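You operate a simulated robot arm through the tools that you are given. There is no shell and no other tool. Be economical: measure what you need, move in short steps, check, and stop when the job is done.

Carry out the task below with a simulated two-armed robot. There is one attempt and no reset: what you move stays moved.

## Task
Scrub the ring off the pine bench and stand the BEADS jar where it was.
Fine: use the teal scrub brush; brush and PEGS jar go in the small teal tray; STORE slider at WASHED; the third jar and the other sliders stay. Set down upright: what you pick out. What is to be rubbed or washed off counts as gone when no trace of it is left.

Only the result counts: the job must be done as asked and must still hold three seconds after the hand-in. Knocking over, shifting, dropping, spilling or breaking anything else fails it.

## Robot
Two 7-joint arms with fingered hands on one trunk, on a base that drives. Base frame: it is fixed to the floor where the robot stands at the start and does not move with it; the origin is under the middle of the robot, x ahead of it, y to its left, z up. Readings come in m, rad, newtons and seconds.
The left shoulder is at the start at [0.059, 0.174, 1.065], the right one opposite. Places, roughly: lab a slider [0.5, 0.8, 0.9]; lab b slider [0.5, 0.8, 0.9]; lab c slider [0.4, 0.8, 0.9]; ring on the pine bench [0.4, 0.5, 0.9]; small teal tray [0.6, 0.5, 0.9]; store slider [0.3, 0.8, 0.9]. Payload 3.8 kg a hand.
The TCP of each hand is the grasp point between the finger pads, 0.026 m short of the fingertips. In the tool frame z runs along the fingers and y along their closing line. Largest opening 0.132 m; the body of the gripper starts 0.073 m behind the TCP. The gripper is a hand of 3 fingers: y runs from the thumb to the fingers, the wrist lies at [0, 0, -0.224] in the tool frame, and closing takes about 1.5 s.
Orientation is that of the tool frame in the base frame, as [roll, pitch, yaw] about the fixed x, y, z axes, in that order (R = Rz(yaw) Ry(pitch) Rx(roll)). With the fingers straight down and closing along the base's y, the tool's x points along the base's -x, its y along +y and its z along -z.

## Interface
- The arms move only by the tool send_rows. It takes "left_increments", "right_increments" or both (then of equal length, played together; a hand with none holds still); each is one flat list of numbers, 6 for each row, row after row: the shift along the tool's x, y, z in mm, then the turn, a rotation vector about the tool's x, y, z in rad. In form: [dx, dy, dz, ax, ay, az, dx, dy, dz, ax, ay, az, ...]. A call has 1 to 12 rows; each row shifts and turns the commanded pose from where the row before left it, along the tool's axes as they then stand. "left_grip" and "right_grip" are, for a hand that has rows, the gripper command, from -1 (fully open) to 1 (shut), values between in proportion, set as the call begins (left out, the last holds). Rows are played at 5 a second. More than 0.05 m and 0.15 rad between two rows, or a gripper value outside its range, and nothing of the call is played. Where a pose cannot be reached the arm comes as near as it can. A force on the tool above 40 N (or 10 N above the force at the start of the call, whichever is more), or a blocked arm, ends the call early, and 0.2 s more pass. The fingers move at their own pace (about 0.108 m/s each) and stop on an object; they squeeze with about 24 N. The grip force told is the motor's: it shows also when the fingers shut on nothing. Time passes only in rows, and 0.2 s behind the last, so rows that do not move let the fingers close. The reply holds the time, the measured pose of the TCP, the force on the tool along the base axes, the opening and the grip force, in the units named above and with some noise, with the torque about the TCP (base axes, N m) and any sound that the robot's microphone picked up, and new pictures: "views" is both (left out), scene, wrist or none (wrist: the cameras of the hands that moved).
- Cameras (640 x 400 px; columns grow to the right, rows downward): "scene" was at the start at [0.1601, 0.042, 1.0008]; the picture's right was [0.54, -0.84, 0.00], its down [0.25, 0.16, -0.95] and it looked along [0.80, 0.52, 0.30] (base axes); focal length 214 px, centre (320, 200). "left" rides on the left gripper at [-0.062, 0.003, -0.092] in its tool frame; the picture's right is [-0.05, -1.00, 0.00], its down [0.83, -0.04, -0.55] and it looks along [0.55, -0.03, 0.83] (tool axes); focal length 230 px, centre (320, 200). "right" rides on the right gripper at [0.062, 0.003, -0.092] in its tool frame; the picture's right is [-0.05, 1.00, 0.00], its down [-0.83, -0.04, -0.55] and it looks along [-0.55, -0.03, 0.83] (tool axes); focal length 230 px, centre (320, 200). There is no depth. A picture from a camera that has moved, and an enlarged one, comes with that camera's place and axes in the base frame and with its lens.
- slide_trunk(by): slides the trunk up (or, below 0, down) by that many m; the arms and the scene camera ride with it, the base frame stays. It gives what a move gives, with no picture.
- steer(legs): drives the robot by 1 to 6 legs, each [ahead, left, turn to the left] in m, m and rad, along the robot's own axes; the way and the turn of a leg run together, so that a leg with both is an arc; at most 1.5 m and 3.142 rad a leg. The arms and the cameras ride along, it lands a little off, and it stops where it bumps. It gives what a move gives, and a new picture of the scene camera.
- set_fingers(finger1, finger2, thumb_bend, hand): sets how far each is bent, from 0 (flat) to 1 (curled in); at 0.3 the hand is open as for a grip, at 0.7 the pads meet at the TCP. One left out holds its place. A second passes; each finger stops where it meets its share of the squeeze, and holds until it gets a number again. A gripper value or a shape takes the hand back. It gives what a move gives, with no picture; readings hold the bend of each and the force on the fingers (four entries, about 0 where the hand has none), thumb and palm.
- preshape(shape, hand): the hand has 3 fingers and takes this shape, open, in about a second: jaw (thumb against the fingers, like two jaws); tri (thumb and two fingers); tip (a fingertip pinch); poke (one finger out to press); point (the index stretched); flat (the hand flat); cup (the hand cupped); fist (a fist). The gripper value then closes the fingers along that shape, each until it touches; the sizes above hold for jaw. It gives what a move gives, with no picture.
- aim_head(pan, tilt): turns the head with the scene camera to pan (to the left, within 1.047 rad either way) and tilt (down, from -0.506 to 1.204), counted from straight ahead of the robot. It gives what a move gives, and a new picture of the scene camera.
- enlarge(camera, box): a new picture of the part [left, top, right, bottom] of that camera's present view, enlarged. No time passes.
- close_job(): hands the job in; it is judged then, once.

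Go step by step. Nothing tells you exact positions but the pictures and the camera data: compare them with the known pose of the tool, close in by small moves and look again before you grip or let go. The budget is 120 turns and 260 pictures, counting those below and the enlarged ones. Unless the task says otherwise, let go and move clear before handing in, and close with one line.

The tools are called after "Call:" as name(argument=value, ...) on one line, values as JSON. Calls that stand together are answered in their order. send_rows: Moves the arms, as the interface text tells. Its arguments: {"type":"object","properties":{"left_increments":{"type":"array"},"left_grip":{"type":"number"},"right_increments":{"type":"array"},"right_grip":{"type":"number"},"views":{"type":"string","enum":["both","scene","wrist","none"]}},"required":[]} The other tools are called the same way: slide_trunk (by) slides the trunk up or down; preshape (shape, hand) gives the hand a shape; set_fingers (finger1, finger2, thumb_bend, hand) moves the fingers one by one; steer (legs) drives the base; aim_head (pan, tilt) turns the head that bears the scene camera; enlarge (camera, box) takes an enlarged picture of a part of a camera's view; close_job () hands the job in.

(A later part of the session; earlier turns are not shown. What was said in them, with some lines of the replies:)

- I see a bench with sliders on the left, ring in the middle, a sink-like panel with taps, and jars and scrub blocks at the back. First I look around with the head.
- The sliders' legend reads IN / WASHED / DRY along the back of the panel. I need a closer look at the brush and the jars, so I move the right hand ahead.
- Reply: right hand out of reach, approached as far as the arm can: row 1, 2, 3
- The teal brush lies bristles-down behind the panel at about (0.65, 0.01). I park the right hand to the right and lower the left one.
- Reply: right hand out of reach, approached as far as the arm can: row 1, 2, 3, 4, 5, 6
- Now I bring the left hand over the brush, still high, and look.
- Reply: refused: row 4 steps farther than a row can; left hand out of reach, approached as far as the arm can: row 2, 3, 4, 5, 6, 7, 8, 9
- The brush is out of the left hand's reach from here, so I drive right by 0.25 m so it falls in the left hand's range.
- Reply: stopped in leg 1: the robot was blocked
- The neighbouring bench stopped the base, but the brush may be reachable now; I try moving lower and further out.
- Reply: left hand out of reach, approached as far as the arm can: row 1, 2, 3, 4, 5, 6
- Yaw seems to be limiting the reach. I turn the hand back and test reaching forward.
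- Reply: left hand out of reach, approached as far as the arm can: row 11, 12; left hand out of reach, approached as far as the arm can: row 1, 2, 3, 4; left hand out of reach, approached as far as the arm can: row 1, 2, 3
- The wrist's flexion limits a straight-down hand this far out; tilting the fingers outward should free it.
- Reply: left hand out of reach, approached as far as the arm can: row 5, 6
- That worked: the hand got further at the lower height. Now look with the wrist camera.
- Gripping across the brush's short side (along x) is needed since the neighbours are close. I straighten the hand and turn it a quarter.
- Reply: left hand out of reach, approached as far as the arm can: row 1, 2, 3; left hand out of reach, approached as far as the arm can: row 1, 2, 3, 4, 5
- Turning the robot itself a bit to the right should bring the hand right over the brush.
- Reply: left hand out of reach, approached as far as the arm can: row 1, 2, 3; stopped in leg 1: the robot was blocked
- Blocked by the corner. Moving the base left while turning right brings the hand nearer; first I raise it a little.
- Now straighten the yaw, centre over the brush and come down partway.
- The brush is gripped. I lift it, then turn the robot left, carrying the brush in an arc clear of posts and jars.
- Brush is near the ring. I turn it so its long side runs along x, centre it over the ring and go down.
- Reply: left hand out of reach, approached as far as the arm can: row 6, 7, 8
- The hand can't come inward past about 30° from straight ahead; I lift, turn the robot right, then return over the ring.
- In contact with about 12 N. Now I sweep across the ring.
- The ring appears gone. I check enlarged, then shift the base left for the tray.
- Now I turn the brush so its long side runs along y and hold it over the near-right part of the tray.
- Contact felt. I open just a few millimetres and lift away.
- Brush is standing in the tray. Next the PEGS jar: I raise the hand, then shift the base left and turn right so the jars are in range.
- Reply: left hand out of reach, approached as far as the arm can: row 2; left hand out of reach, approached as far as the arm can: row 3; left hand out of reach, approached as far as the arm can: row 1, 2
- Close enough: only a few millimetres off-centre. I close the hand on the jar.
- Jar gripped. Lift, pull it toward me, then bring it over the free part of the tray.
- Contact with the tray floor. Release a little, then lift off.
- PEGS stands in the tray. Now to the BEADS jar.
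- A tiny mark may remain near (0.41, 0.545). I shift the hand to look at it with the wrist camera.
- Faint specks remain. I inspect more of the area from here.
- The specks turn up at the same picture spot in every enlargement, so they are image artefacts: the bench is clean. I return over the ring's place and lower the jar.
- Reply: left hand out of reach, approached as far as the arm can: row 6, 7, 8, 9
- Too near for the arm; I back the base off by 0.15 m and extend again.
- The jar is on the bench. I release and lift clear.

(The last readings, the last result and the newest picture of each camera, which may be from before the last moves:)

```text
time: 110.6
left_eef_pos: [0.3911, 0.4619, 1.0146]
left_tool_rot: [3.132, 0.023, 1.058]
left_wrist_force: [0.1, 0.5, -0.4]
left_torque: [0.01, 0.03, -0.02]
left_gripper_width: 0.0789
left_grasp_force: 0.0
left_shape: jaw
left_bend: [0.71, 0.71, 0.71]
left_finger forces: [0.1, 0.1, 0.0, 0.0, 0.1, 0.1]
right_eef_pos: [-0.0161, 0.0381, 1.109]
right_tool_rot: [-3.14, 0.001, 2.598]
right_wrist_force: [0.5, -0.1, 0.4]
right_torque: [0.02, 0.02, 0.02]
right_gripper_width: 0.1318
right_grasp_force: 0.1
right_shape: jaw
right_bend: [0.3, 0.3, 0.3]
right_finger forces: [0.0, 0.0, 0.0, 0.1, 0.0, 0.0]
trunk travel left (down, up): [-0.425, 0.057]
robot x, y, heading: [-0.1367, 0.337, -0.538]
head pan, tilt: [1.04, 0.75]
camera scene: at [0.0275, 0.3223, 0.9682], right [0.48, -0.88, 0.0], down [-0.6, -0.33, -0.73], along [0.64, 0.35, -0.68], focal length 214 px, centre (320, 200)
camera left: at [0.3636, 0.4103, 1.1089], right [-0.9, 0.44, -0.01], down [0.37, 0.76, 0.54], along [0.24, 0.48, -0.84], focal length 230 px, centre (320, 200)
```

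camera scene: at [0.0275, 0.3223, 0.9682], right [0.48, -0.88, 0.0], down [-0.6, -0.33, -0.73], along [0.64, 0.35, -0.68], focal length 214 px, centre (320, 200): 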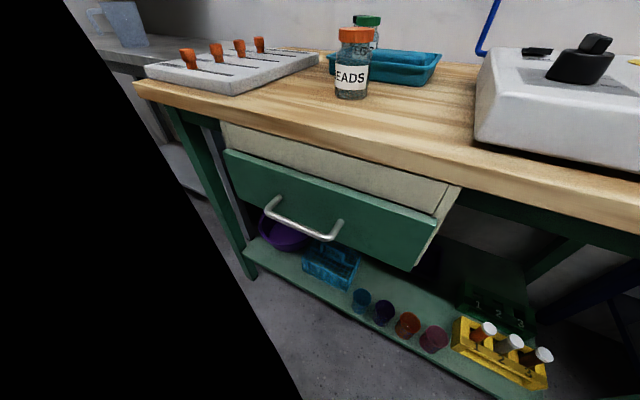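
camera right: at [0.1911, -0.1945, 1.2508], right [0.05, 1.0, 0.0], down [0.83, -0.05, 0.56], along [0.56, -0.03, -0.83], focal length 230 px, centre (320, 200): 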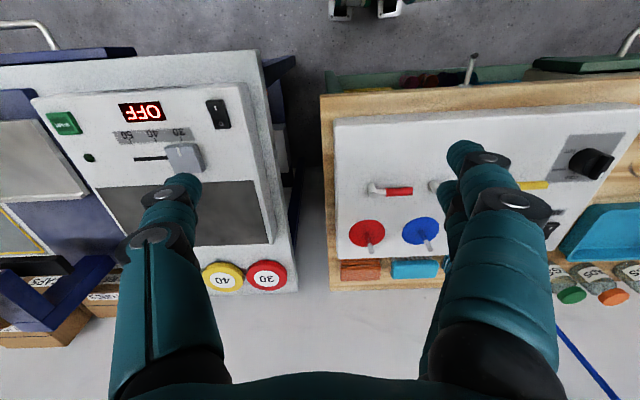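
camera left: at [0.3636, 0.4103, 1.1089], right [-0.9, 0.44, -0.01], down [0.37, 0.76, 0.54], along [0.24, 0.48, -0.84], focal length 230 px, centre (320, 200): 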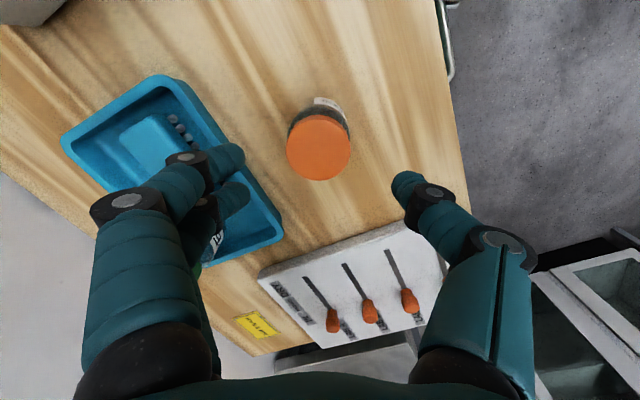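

BEADS stands on the ring's spot. Now the STORE slider: I turn the base left to bring it into range.

Call:
steer(legs=[[0, 0, 0.45]])

Call:
send_rows(left_increments=[0, 0, 0, 0, 0, -0.15, 0, 0, 0, 0, 0, -0.15, 0, 0, 0, 0, 0, -0.15, 0, 0, 0, 0, 0, -0.15, 0, 0, 0, 0, 0, -0.15, 0, 0, 0, 0, 0, -0.15, 0, 0, 0, 0, 0, -0.15, 0, 0, 0, 0, 0, -0.15, 0, 0, 0, 0, 0, -0.15, 0, 0, 0, 0, 0, -0.15, 0, 0, 0, 0, 0, -0.13], views="both")

```text
time: 112.3
left_eef_pos: [0.2813, 0.6784, 1.015]
left_tool_rot: [3.133, 0.023, 1.518]
left_wrist_force: [-0.7, 0.5, -0.4]
left_torque: [0.01, 0.01, -0.02]
left_gripper_width: 0.079
left_grasp_force: 0.0
left_shape: jaw
left_bend: [0.71, 0.71, 0.71]
left_finger forces: [0.1, 0.0, 0.0, 0.0, 0.0, 0.0]
right_eef_pos: [0.1026, 0.1196, 1.1103]
right_tool_rot: [3.14, 0.003, 3.054]
right_wrist_force: [-0.5, -0.1, 1.1]
right_torque: [0.03, 0.02, 0.01]
right_gripper_width: 0.1317
right_grasp_force: 0.1
right_shape: jaw
right_bend: [0.3, 0.3, 0.3]
right_finger forces: [0.0, 0.0, 0.0, 0.0, 0.0, 0.1]
trunk travel left (down, up): [-0.425, 0.057]
robot x, y, heading: [-0.1329, 0.3342, -0.071]
head pan, tilt: [1.04, 0.75]
camera scene: at [0.0165, 0.3946, 0.9683], right [0.82, -0.57, 0.0], down [-0.39, -0.56, -0.73], along [0.42, 0.6, -0.68], focal length 214 px, centre (320, 200)
```

scene: 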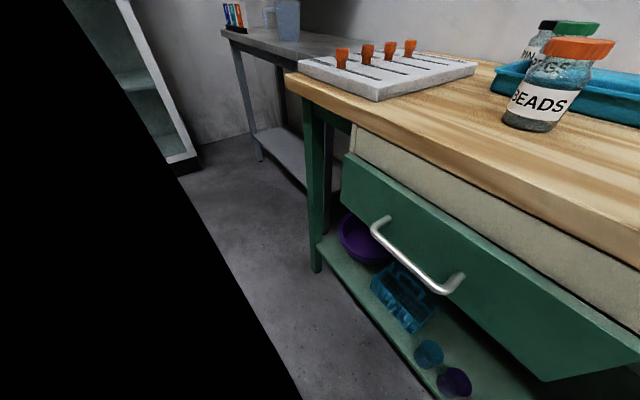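

```text
time: 114.7
left_eef_pos: [0.2822, 0.6807, 1.0146]
left_tool_rot: [-3.117, 0.01, -3.134]
left_wrist_force: [0.5, 0.4, -0.4]
left_torque: [0.01, 0.0, 0.0]
left_gripper_width: 0.0787
left_grasp_force: 0.0
left_shape: jaw
left_bend: [0.71, 0.71, 0.71]
left_finger forces: [0.0, 0.0, 0.0, 0.1, 0.1, 0.0]
right_eef_pos: [0.1036, 0.1189, 1.1095]
right_tool_rot: [3.141, 0.003, 3.053]
right_wrist_force: [0.5, 1.2, 0.2]
right_torque: [0.01, 0.05, 0.02]
right_gripper_width: 0.1321
right_grasp_force: 0.0
right_shape: jaw
right_bend: [0.3, 0.3, 0.3]
right_finger forces: [0.0, 0.0, 0.0, 0.0, 0.0, 0.0]
trunk travel left (down, up): [-0.425, 0.057]
robot x, y, heading: [-0.1358, 0.3384, -0.077]
head pan, tilt: [1.04, 0.75]
camera scene: at [0.0165, 0.3945, 0.9683], right [0.82, -0.57, 0.0], down [-0.39, -0.56, -0.73], along [0.42, 0.6, -0.68], focal length 214 px, centre (320, 200)
camera left: at [0.3419, 0.6866, 1.1078], right [0.06, -1.0, 0.02], down [-0.84, -0.04, 0.55], along [-0.55, -0.05, -0.84], focal length 230 px, centre (320, 200)
```

scene: 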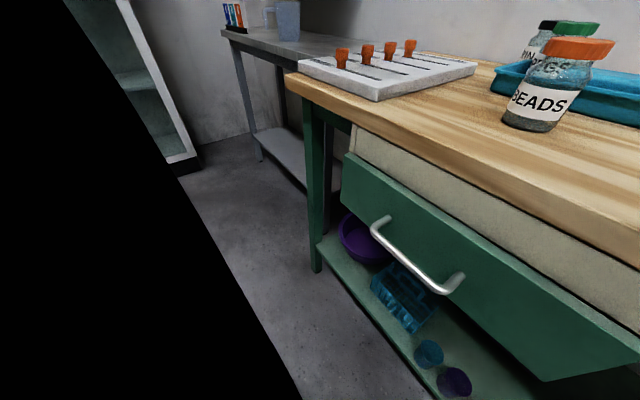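
left: 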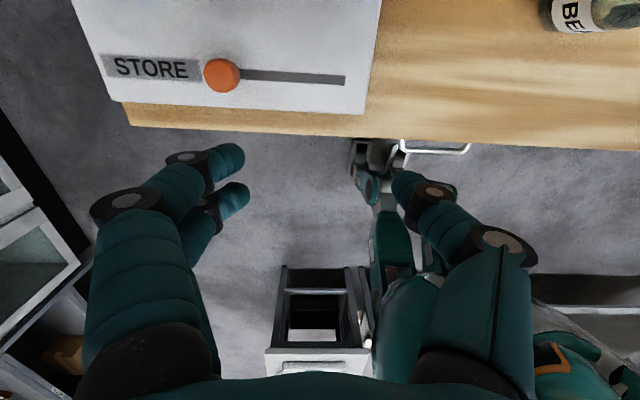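

Call:
send_rows(left_increments=[-20, 35, 10, 0, 0, 0, -20, 34, 20, 0, 0, 0, 0, 0, 20, 0, 0, 0, 0, 0, 0, 0, 0, 0], views="wrist")

Call:
aim_head(pan=1.04, tilt=0.2)

```text
time: 115.7
left_eef_pos: [0.3233, 0.7494, 0.9661]
left_tool_rot: [-3.118, 0.009, -3.137]
left_wrist_force: [-0.1, 0.6, 0.3]
left_torque: [-0.01, 0.0, 0.01]
left_gripper_width: 0.0791
left_grasp_force: 0.1
left_shape: jaw
left_bend: [0.71, 0.71, 0.71]
left_finger forces: [0.1, 0.0, 0.0, 0.1, 0.0, 0.1]
right_eef_pos: [0.1027, 0.1199, 1.1095]
right_tool_rot: [-3.14, 0.004, 3.055]
right_wrist_force: [-0.2, 0.2, -0.4]
right_torque: [0.02, 0.01, -0.01]
right_gripper_width: 0.132
right_grasp_force: 0.0
right_shape: jaw
right_bend: [0.3, 0.3, 0.3]
right_finger forces: [0.1, 0.0, 0.0, 0.1, 0.0, 0.0]
trunk travel left (down, up): [-0.425, 0.057]
robot x, y, heading: [-0.1316, 0.3377, -0.081]
head pan, tilt: [1.04, 0.75]
camera left: at [0.3827, 0.756, 1.0584], right [0.06, -1.0, 0.02], down [-0.84, -0.03, 0.55], along [-0.55, -0.05, -0.84], focal length 230 px, centre (320, 200)
```

left: 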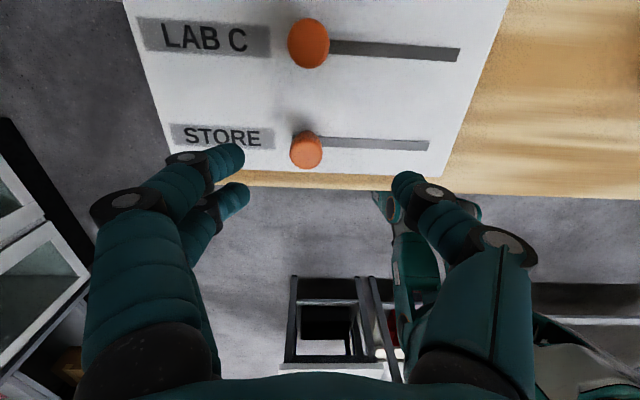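

```text
time: 116.7
left_eef_pos: [0.3224, 0.7494, 0.9661]
left_tool_rot: [-3.12, 0.009, -3.138]
left_wrist_force: [-0.3, 0.5, 0.7]
left_torque: [-0.02, 0.01, 0.02]
left_gripper_width: 0.0788
left_grasp_force: 0.0
left_shape: jaw
left_bend: [0.71, 0.71, 0.71]
left_finger forces: [0.0, 0.0, 0.0, 0.0, 0.0, 0.0]
right_eef_pos: [0.1021, 0.1194, 1.1103]
right_tool_rot: [-3.14, 0.004, 3.055]
right_wrist_force: [-0.4, 0.1, 1.1]
right_torque: [0.01, -0.01, -0.02]
right_gripper_width: 0.1319
right_grasp_force: 0.1
right_shape: jaw
right_bend: [0.3, 0.3, 0.3]
right_finger forces: [0.1, 0.0, 0.1, 0.0, 0.0, 0.1]
trunk travel left (down, up): [-0.425, 0.057]
robot x, y, heading: [-0.1335, 0.3326, -0.081]
head pan, tilt: [1.04, 0.201]
camera scene: at [0.0224, 0.403, 1.0179], right [0.82, -0.57, 0.0], down [-0.11, -0.16, -0.98], along [0.56, 0.8, -0.2], focal length 214 px, centre (320, 200)
```

scene: 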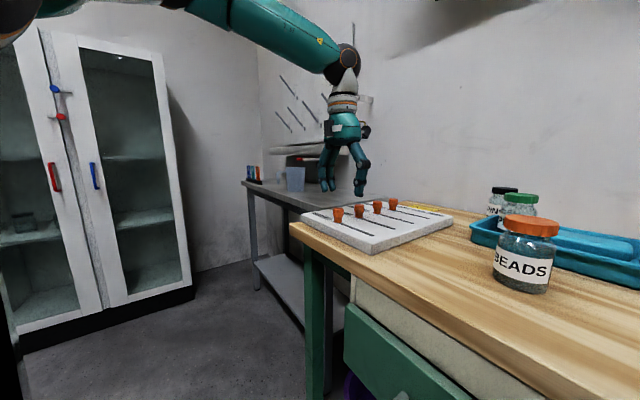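

Call:
send_rows(left_increments=[-3, 6, 20, 0, 0, 0, 0, 0, 20, 0, 0, 0, 0, 0, 8, 0, 0, 0, 0, 0, 0, 0, 0, 0], views="both")

Call:
enlarge(camera="scene", box=[280, 140, 460, 260])

```text
time: 117.7
left_eef_pos: [0.3245, 0.7533, 0.9165]
left_tool_rot: [-3.118, 0.009, -3.139]
left_wrist_force: [-0.5, 0.3, -0.5]
left_torque: [-0.03, -0.01, -0.01]
left_gripper_width: 0.0791
left_grasp_force: 0.2
left_shape: jaw
left_bend: [0.71, 0.71, 0.71]
left_finger forces: [0.0, 0.0, 0.0, 0.0, 0.0, 0.0]
right_eef_pos: [0.1015, 0.1192, 1.11]
right_tool_rot: [-3.142, 0.003, 3.056]
right_wrist_force: [0.9, -0.5, -0.3]
right_torque: [0.02, -0.01, 0.01]
right_gripper_width: 0.1316
right_grasp_force: 0.0
right_shape: jaw
right_bend: [0.3, 0.3, 0.3]
right_finger forces: [0.1, 0.1, 0.0, 0.0, 0.0, 0.0]
trunk travel left (down, up): [-0.425, 0.057]
robot x, y, heading: [-0.1337, 0.3365, -0.08]
head pan, tilt: [1.04, 0.201]
camera scene: at [0.0224, 0.403, 1.018], right [0.82, -0.57, 0.0], down [-0.11, -0.16, -0.98], along [0.56, 0.8, -0.2], focal length 214 px, centre (320, 200)
camera left: at [0.3856, 0.7609, 1.0086], right [0.06, -1.0, 0.02], down [-0.84, -0.03, 0.55], along [-0.55, -0.05, -0.84], focal length 230 px, centre (320, 200)
```

scene: 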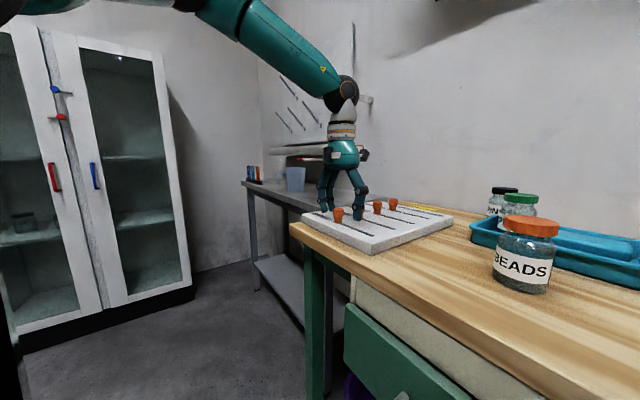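
left: 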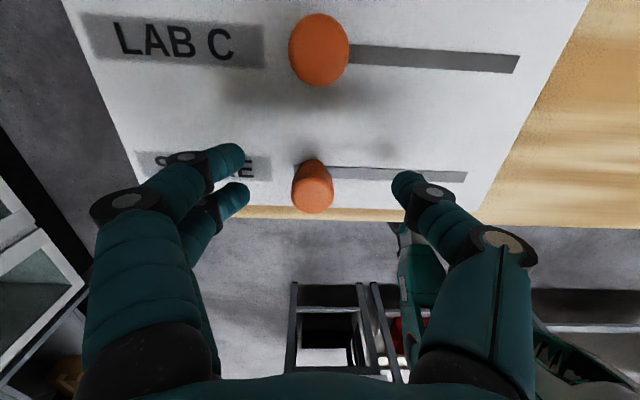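

```text
3.33 times, centred on (370, 200) of scene
camera zoom: at [0.0224, 0.403, 1.018], right [0.82, -0.57, 0.0], down [-0.11, -0.16, -0.98], along [0.56, 0.8, -0.2], focal length 715 px, centre (153, 200)
```

zoom: 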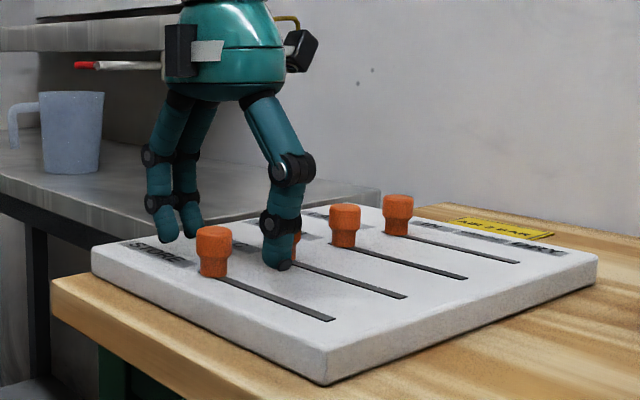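

The panel top is nearer z=0.87, so I go a little lower and then pinch the knob.

Call:
send_rows(left_increments=[6, 3, 6, 0, 0, 0, 0, 0, 7, 0, 0, 0, 0, 0, 0, 0, 0, 0], left_grip=-0.1, views="wrist")

Call:
enlarge(camera="scene", box=[280, 140, 460, 260])

```text
time: 118.5
left_eef_pos: [0.3197, 0.756, 0.9021]
left_tool_rot: [-3.119, 0.008, -3.137]
left_wrist_force: [-0.1, -0.4, 0.4]
left_torque: [0.01, -0.02, -0.02]
left_gripper_width: 0.0733
left_grasp_force: 0.1
left_shape: jaw
left_bend: [0.72, 0.72, 0.7]
left_finger forces: [0.0, 0.0, 0.0, 0.1, 0.0, 0.1]
right_eef_pos: [0.1026, 0.1193, 1.1096]
right_tool_rot: [3.141, 0.004, 3.055]
right_wrist_force: [0.3, -1.0, 0.8]
right_torque: [-0.04, -0.02, -0.02]
right_gripper_width: 0.1319
right_grasp_force: 0.0
right_shape: jaw
right_bend: [0.3, 0.3, 0.3]
right_finger forces: [0.0, 0.0, 0.1, 0.0, 0.0, 0.0]
trunk travel left (down, up): [-0.425, 0.057]
robot x, y, heading: [-0.1326, 0.334, -0.08]
head pan, tilt: [1.04, 0.201]
camera left: at [0.3801, 0.7631, 0.9955], right [0.06, -1.0, 0.02], down [-0.84, -0.03, 0.55], along [-0.55, -0.05, -0.84], focal length 230 px, centre (320, 200)
```

left: 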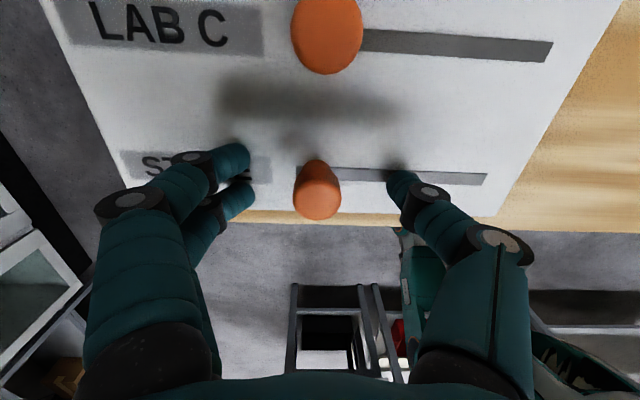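

```text
3.33 times, centred on (370, 200) of scene
camera zoom: at [0.0223, 0.403, 1.018], right [0.82, -0.57, 0.0], down [-0.11, -0.16, -0.98], along [0.56, 0.8, -0.2], focal length 715 px, centre (153, 200)
```

zoom: 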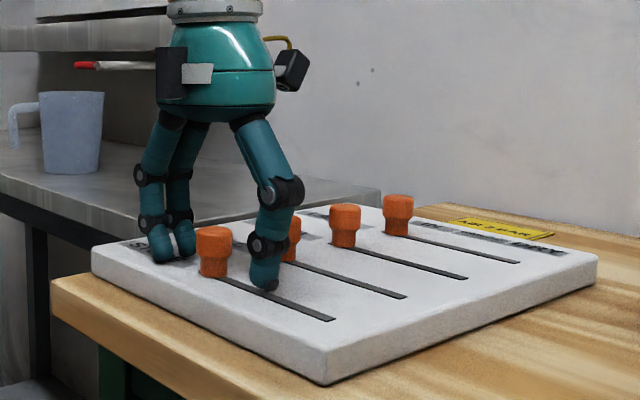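

Call:
send_rows(left_increments=[0, 0, 0, 0, 0, 0, 0, 0, 0, 0, 0, 0, 0, 0, 0, 0, 0, 0, 0, 0, 0, 0, 0, 0, 0, 0, 0, 0, 0, 0, 0, 0, 0, 0, 0, 0], left_grip=1, views="wrist")

```text
time: 119.9
left_eef_pos: [0.3205, 0.7555, 0.9017]
left_tool_rot: [-3.116, 0.006, -3.139]
left_wrist_force: [0.7, -1.8, -8.4]
left_torque: [0.12, 0.01, 0.01]
left_gripper_width: 0.0083
left_grasp_force: 24.3
left_shape: jaw
left_bend: [0.71, 0.71, 0.7]
left_finger forces: [10.3, 10.6, 0.1, 0.0, 22.1, 0.0]
right_eef_pos: [0.1034, 0.1191, 1.1097]
right_tool_rot: [3.141, 0.002, 3.053]
right_wrist_force: [-0.2, -0.6, -0.1]
right_torque: [-0.03, -0.01, 0.03]
right_gripper_width: 0.1319
right_grasp_force: 0.0
right_shape: jaw
right_bend: [0.3, 0.3, 0.3]
right_finger forces: [0.1, 0.0, 0.0, 0.1, 0.0, 0.0]
trunk travel left (down, up): [-0.425, 0.057]
robot x, y, heading: [-0.1339, 0.3342, -0.077]
head pan, tilt: [1.04, 0.201]
camera left: at [0.3803, 0.7632, 0.9947], right [0.06, -1.0, 0.02], down [-0.83, -0.03, 0.55], along [-0.55, -0.05, -0.83], focal length 230 px, centre (320, 200)
```

left: 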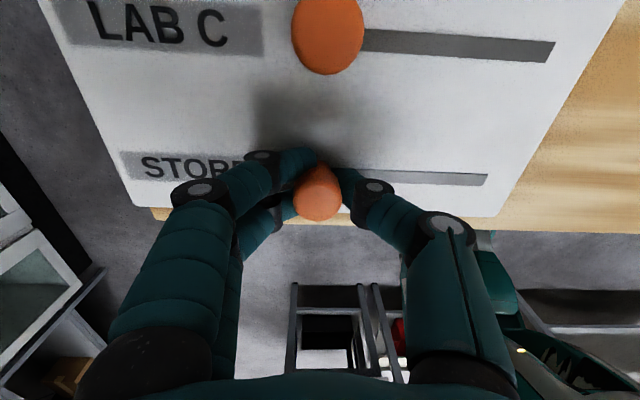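

The fingers hold the knob's stem. I slide it by about 46 mm toward WASHED.

Call:
send_rows(left_increments=[0, -8, 0, 0, 0, 0, 0, -10, 0, 0, 0, 0, 0, -10, 0, 0, 0, 0, 0, -10, 0, 0, 0, 0, 0, -8, 0, 0, 0, 0, 0, 0, 0, 0, 0, 0], views="both")

```text
time: 121.3
left_eef_pos: [0.3208, 0.7095, 0.9023]
left_tool_rot: [-3.117, 0.007, -3.139]
left_wrist_force: [2.7, -0.3, -15.3]
left_torque: [0.12, -0.06, 0.0]
left_gripper_width: 0.0079
left_grasp_force: 24.5
left_shape: jaw
left_bend: [0.71, 0.71, 0.7]
left_finger forces: [16.4, 13.5, 0.0, 0.1, 21.9, 0.0]
right_eef_pos: [0.1036, 0.1198, 1.1112]
right_tool_rot: [3.141, 0.002, 3.053]
right_wrist_force: [-0.4, -0.1, -0.1]
right_torque: [0.01, 0.0, -0.01]
right_gripper_width: 0.1318
right_grasp_force: 0.0
right_shape: jaw
right_bend: [0.3, 0.3, 0.3]
right_finger forces: [0.0, 0.1, 0.0, 0.1, 0.0, 0.0]
trunk travel left (down, up): [-0.425, 0.057]
robot x, y, heading: [-0.1303, 0.3367, -0.077]
head pan, tilt: [1.04, 0.201]
camera scene: at [0.0233, 0.4036, 1.0177], right [0.82, -0.57, 0.0], down [-0.12, -0.16, -0.98], along [0.56, 0.8, -0.2], focal length 214 px, centre (320, 200)
camera left: at [0.3804, 0.717, 0.9948], right [0.06, -1.0, 0.02], down [-0.83, -0.03, 0.55], along [-0.55, -0.05, -0.83], focal length 230 px, centre (320, 200)
```

scene: 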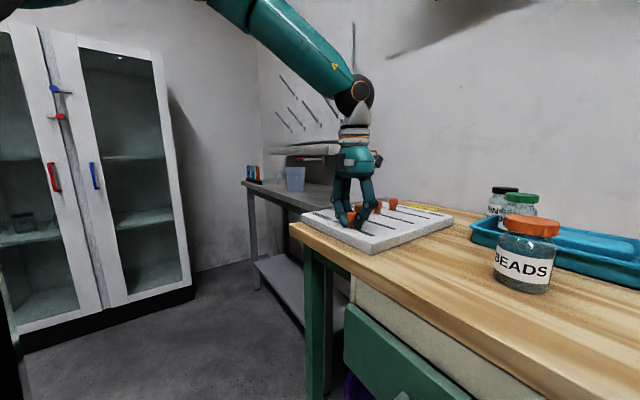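
left: 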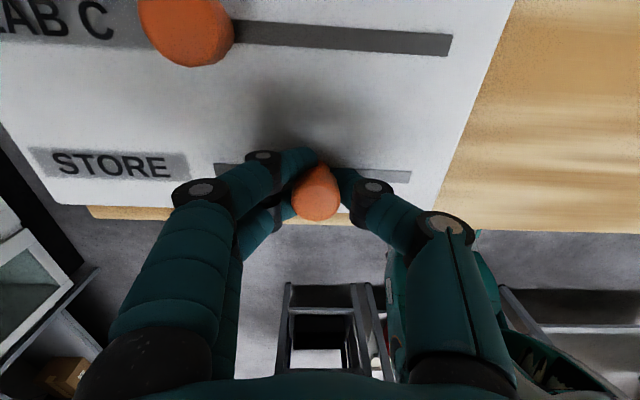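

The knob is mid-slot. Release, lift and check against the labels.

Call:
send_rows(left_increments=[0, 0, 0, 0, 0, 0, 0, 0, 0, 0, 0, 0, 0, 0, 0, 0, 0, 0, 0, 0, 0, 0, 0, 0], left_grip=-0.15, views="none")

Call:
send_rows(left_increments=[0, 0, -20, 0, 0, 0, 0, 0, -35, 0, 0, 0, 0, 0, -35, 0, 0, 0, -40, -10, -10, 0, 0, 0, -40, -10, -10, 0, 0, 0, -40, -10, 0, 0, 0, 0, 0, 0, 0, 0, 0, 0], views="both")

Call:
enlarge(camera="scene", box=[280, 170, 460, 260])

```text
time: 122.3
left_eef_pos: [0.3195, 0.7097, 0.9029]
left_tool_rot: [-3.118, 0.007, -3.139]
left_wrist_force: [0.2, -0.4, 0.8]
left_torque: [0.01, -0.04, -0.01]
left_gripper_width: 0.0752
left_grasp_force: 0.0
left_shape: jaw
left_bend: [0.72, 0.72, 0.7]
left_finger forces: [0.0, 0.0, 0.0, 0.0, 0.0, 0.0]
right_eef_pos: [0.1025, 0.1203, 1.1103]
right_tool_rot: [3.141, 0.002, 3.054]
right_wrist_force: [-0.1, -1.4, 0.3]
right_torque: [0.01, 0.01, -0.01]
right_gripper_width: 0.1319
right_grasp_force: 0.0
right_shape: jaw
right_bend: [0.3, 0.3, 0.3]
right_finger forces: [0.0, 0.1, 0.0, 0.0, 0.1, 0.0]
trunk travel left (down, up): [-0.425, 0.057]
robot x, y, heading: [-0.1359, 0.3391, -0.083]
head pan, tilt: [1.04, 0.201]
```

```text
time: 123.9
left_eef_pos: [0.4379, 0.6809, 1.0169]
left_tool_rot: [-3.117, 0.009, -3.138]
left_wrist_force: [-0.5, 0.5, 0.4]
left_torque: [0.0, 0.0, -0.02]
left_gripper_width: 0.0752
left_grasp_force: 0.0
left_shape: jaw
left_bend: [0.72, 0.72, 0.7]
left_finger forces: [0.2, 0.0, 0.0, 0.0, 0.0, 0.0]
right_eef_pos: [0.1011, 0.1193, 1.1102]
right_tool_rot: [-3.141, 0.003, 3.055]
right_wrist_force: [-0.6, -0.3, 0.0]
right_torque: [-0.03, 0.0, -0.03]
right_gripper_width: 0.1319
right_grasp_force: 0.1
right_shape: jaw
right_bend: [0.3, 0.3, 0.3]
right_finger forces: [0.0, 0.1, 0.0, 0.0, 0.0, 0.0]
trunk travel left (down, up): [-0.425, 0.057]
robot x, y, heading: [-0.1355, 0.3338, -0.082]
head pan, tilt: [1.04, 0.201]
camera scene: at [0.0218, 0.4031, 1.0181], right [0.82, -0.57, 0.0], down [-0.11, -0.16, -0.98], along [0.56, 0.8, -0.2], focal length 214 px, centre (320, 200)
camera left: at [0.4976, 0.6876, 1.1092], right [0.06, -1.0, 0.02], down [-0.84, -0.03, 0.55], along [-0.55, -0.05, -0.84], focal length 230 px, centre (320, 200)
```

scene: 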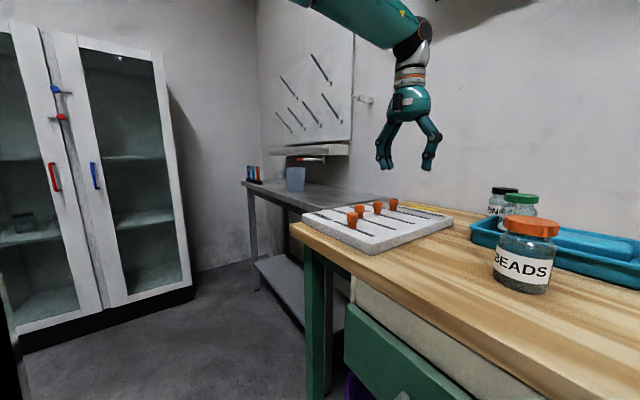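
left: 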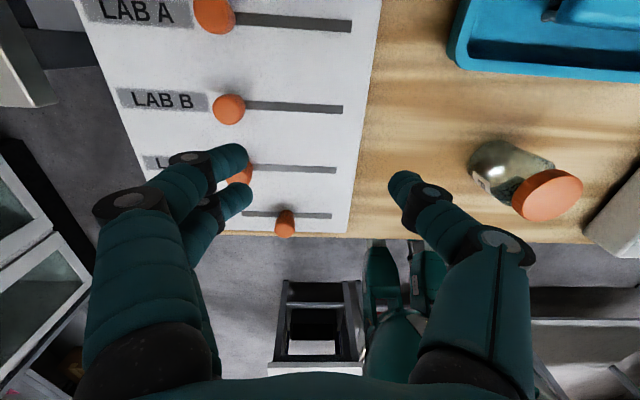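

```text
3.56 times, centred on (370, 215) of scene
camera zoom: at [0.0218, 0.4031, 1.0181], right [0.82, -0.57, 0.0], down [-0.11, -0.16, -0.98], along [0.56, 0.8, -0.2], focal length 763 px, centre (142, 147)
```

zoom: 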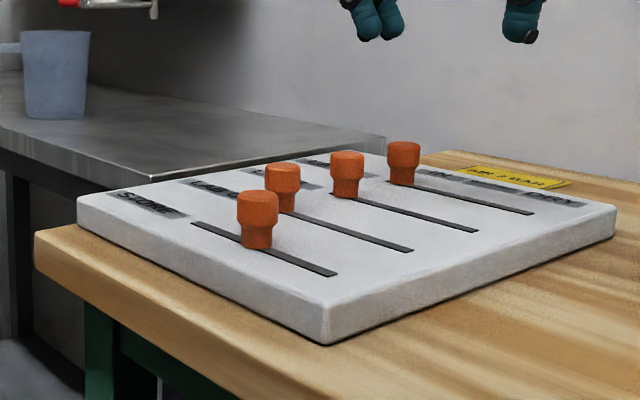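

The STORE knob sits mid-slot. A last look at the whole bench and at the labels.

Call:
send_rows(left_increments=[-40, 0, -10, 0, 0, 0, -40, 0, -10, 0, 0, 0, 0, 0, 0, 0, 0, 0], views="wrist")

Call:
aim_head(pan=0.55, tilt=0.3)

Call:
enlarge(camera="scene", box=[180, 140, 420, 290])

Call:
enlarge(camera="left", box=[60, 0, 400, 200])

```text
time: 124.7
left_eef_pos: [0.4735, 0.7014, 1.0265]
left_tool_rot: [-3.119, 0.01, -3.137]
left_wrist_force: [0.1, -1.0, 0.2]
left_torque: [-0.03, 0.03, -0.03]
left_gripper_width: 0.0759
left_grasp_force: 0.1
left_shape: jaw
left_bend: [0.72, 0.72, 0.7]
left_finger forces: [0.0, 0.0, 0.0, 0.0, 0.0, 0.1]
left hand out of reach, approached as far as the arm can: row 1, 2
right_eef_pos: [0.1027, 0.1194, 1.1107]
right_tool_rot: [3.142, 0.0, 3.055]
right_wrist_force: [-0.6, 0.3, -0.6]
right_torque: [0.0, 0.01, -0.01]
right_gripper_width: 0.1318
right_grasp_force: 0.0
right_shape: jaw
right_bend: [0.3, 0.3, 0.3]
right_finger forces: [0.0, 0.1, 0.0, 0.1, 0.0, 0.0]
trunk travel left (down, up): [-0.425, 0.057]
robot x, y, heading: [-0.1352, 0.3336, -0.081]
head pan, tilt: [1.04, 0.201]
camera left: at [0.5338, 0.7084, 1.1202], right [0.06, -1.0, 0.02], down [-0.83, -0.04, 0.55], along [-0.55, -0.05, -0.84], focal length 230 px, centre (320, 200)
```

left: 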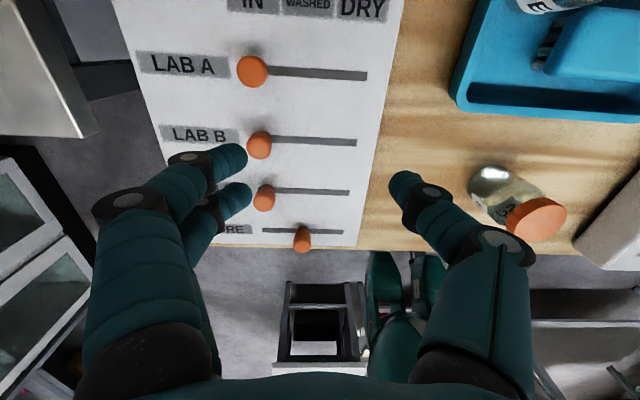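

```text
time: 125.6
left_eef_pos: [0.4734, 0.7003, 1.0293]
left_tool_rot: [-3.119, 0.008, -3.136]
left_wrist_force: [-0.5, -0.1, 0.5]
left_torque: [-0.04, 0.01, 0.0]
left_gripper_width: 0.0757
left_grasp_force: 0.1
left_shape: jaw
left_bend: [0.72, 0.72, 0.7]
left_finger forces: [0.1, 0.0, 0.0, 0.0, 0.1, 0.0]
right_eef_pos: [0.1031, 0.1191, 1.1092]
right_tool_rot: [3.141, 0.002, 3.055]
right_wrist_force: [-1.0, -0.5, 0.2]
right_torque: [-0.03, 0.03, 0.0]
right_gripper_width: 0.1318
right_grasp_force: 0.0
right_shape: jaw
right_bend: [0.3, 0.3, 0.3]
right_finger forces: [0.0, 0.0, 0.0, 0.0, 0.0, 0.1]
trunk travel left (down, up): [-0.425, 0.057]
robot x, y, heading: [-0.1343, 0.3345, -0.082]
head pan, tilt: [0.55, 0.3]
camera scene: at [0.0522, 0.369, 1.0087], right [0.45, -0.89, 0.0], down [-0.26, -0.13, -0.96], along [0.85, 0.43, -0.3], focal length 214 px, centre (320, 200)
```

scene: 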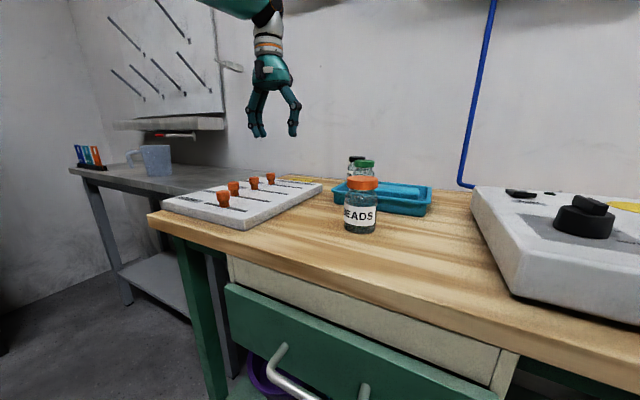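

```text
2.67 times, centred on (300, 215) of scene
camera zoom: at [0.0522, 0.369, 1.0087], right [0.45, -0.89, 0.0], down [-0.26, -0.13, -0.96], along [0.85, 0.43, -0.3], focal length 572 px, centre (373, 160)
```

zoom: 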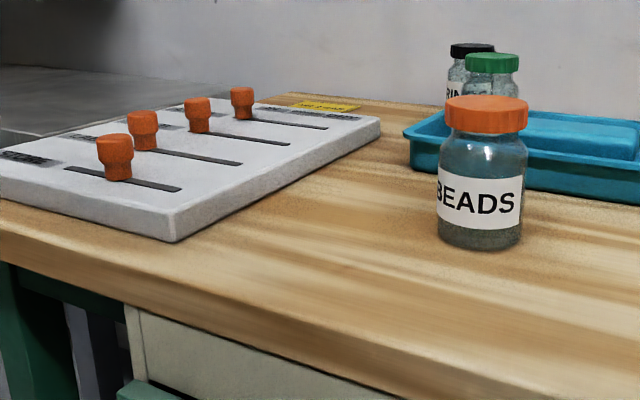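

```text
1.88 times, centred on (230, 100) of left
camera zoom: at [0.5333, 0.7075, 1.1208], right [0.06, -1.0, 0.02], down [-0.84, -0.03, 0.55], along [-0.55, -0.05, -0.84], focal length 433 px, centre (489, 388)
```

zoom: 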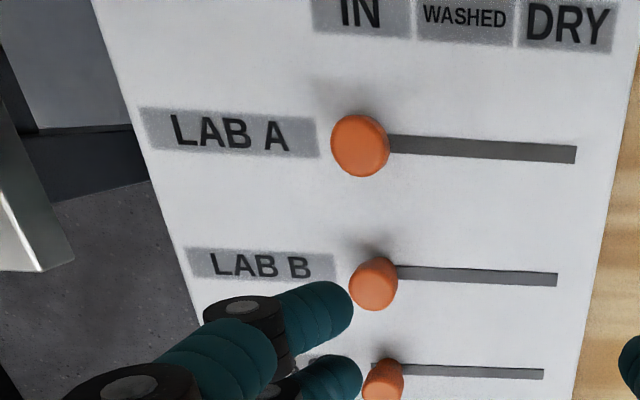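

The ring is gone and BEADS stands in its place. The brush and PEGS are upright in the tray, STORE is at WASHED, and the hands are clear, so I hand in.

Call:
close_job()

```text
The job is handed in.
```

The job is handed in. I scrubbed the ring off and saw no trace of it in the last pictures. BEADS stands upright where it was, the brush and PEGS are upright in the teal tray, and STORE is at WASHED. I did not move the third jar or the LAB sliders.
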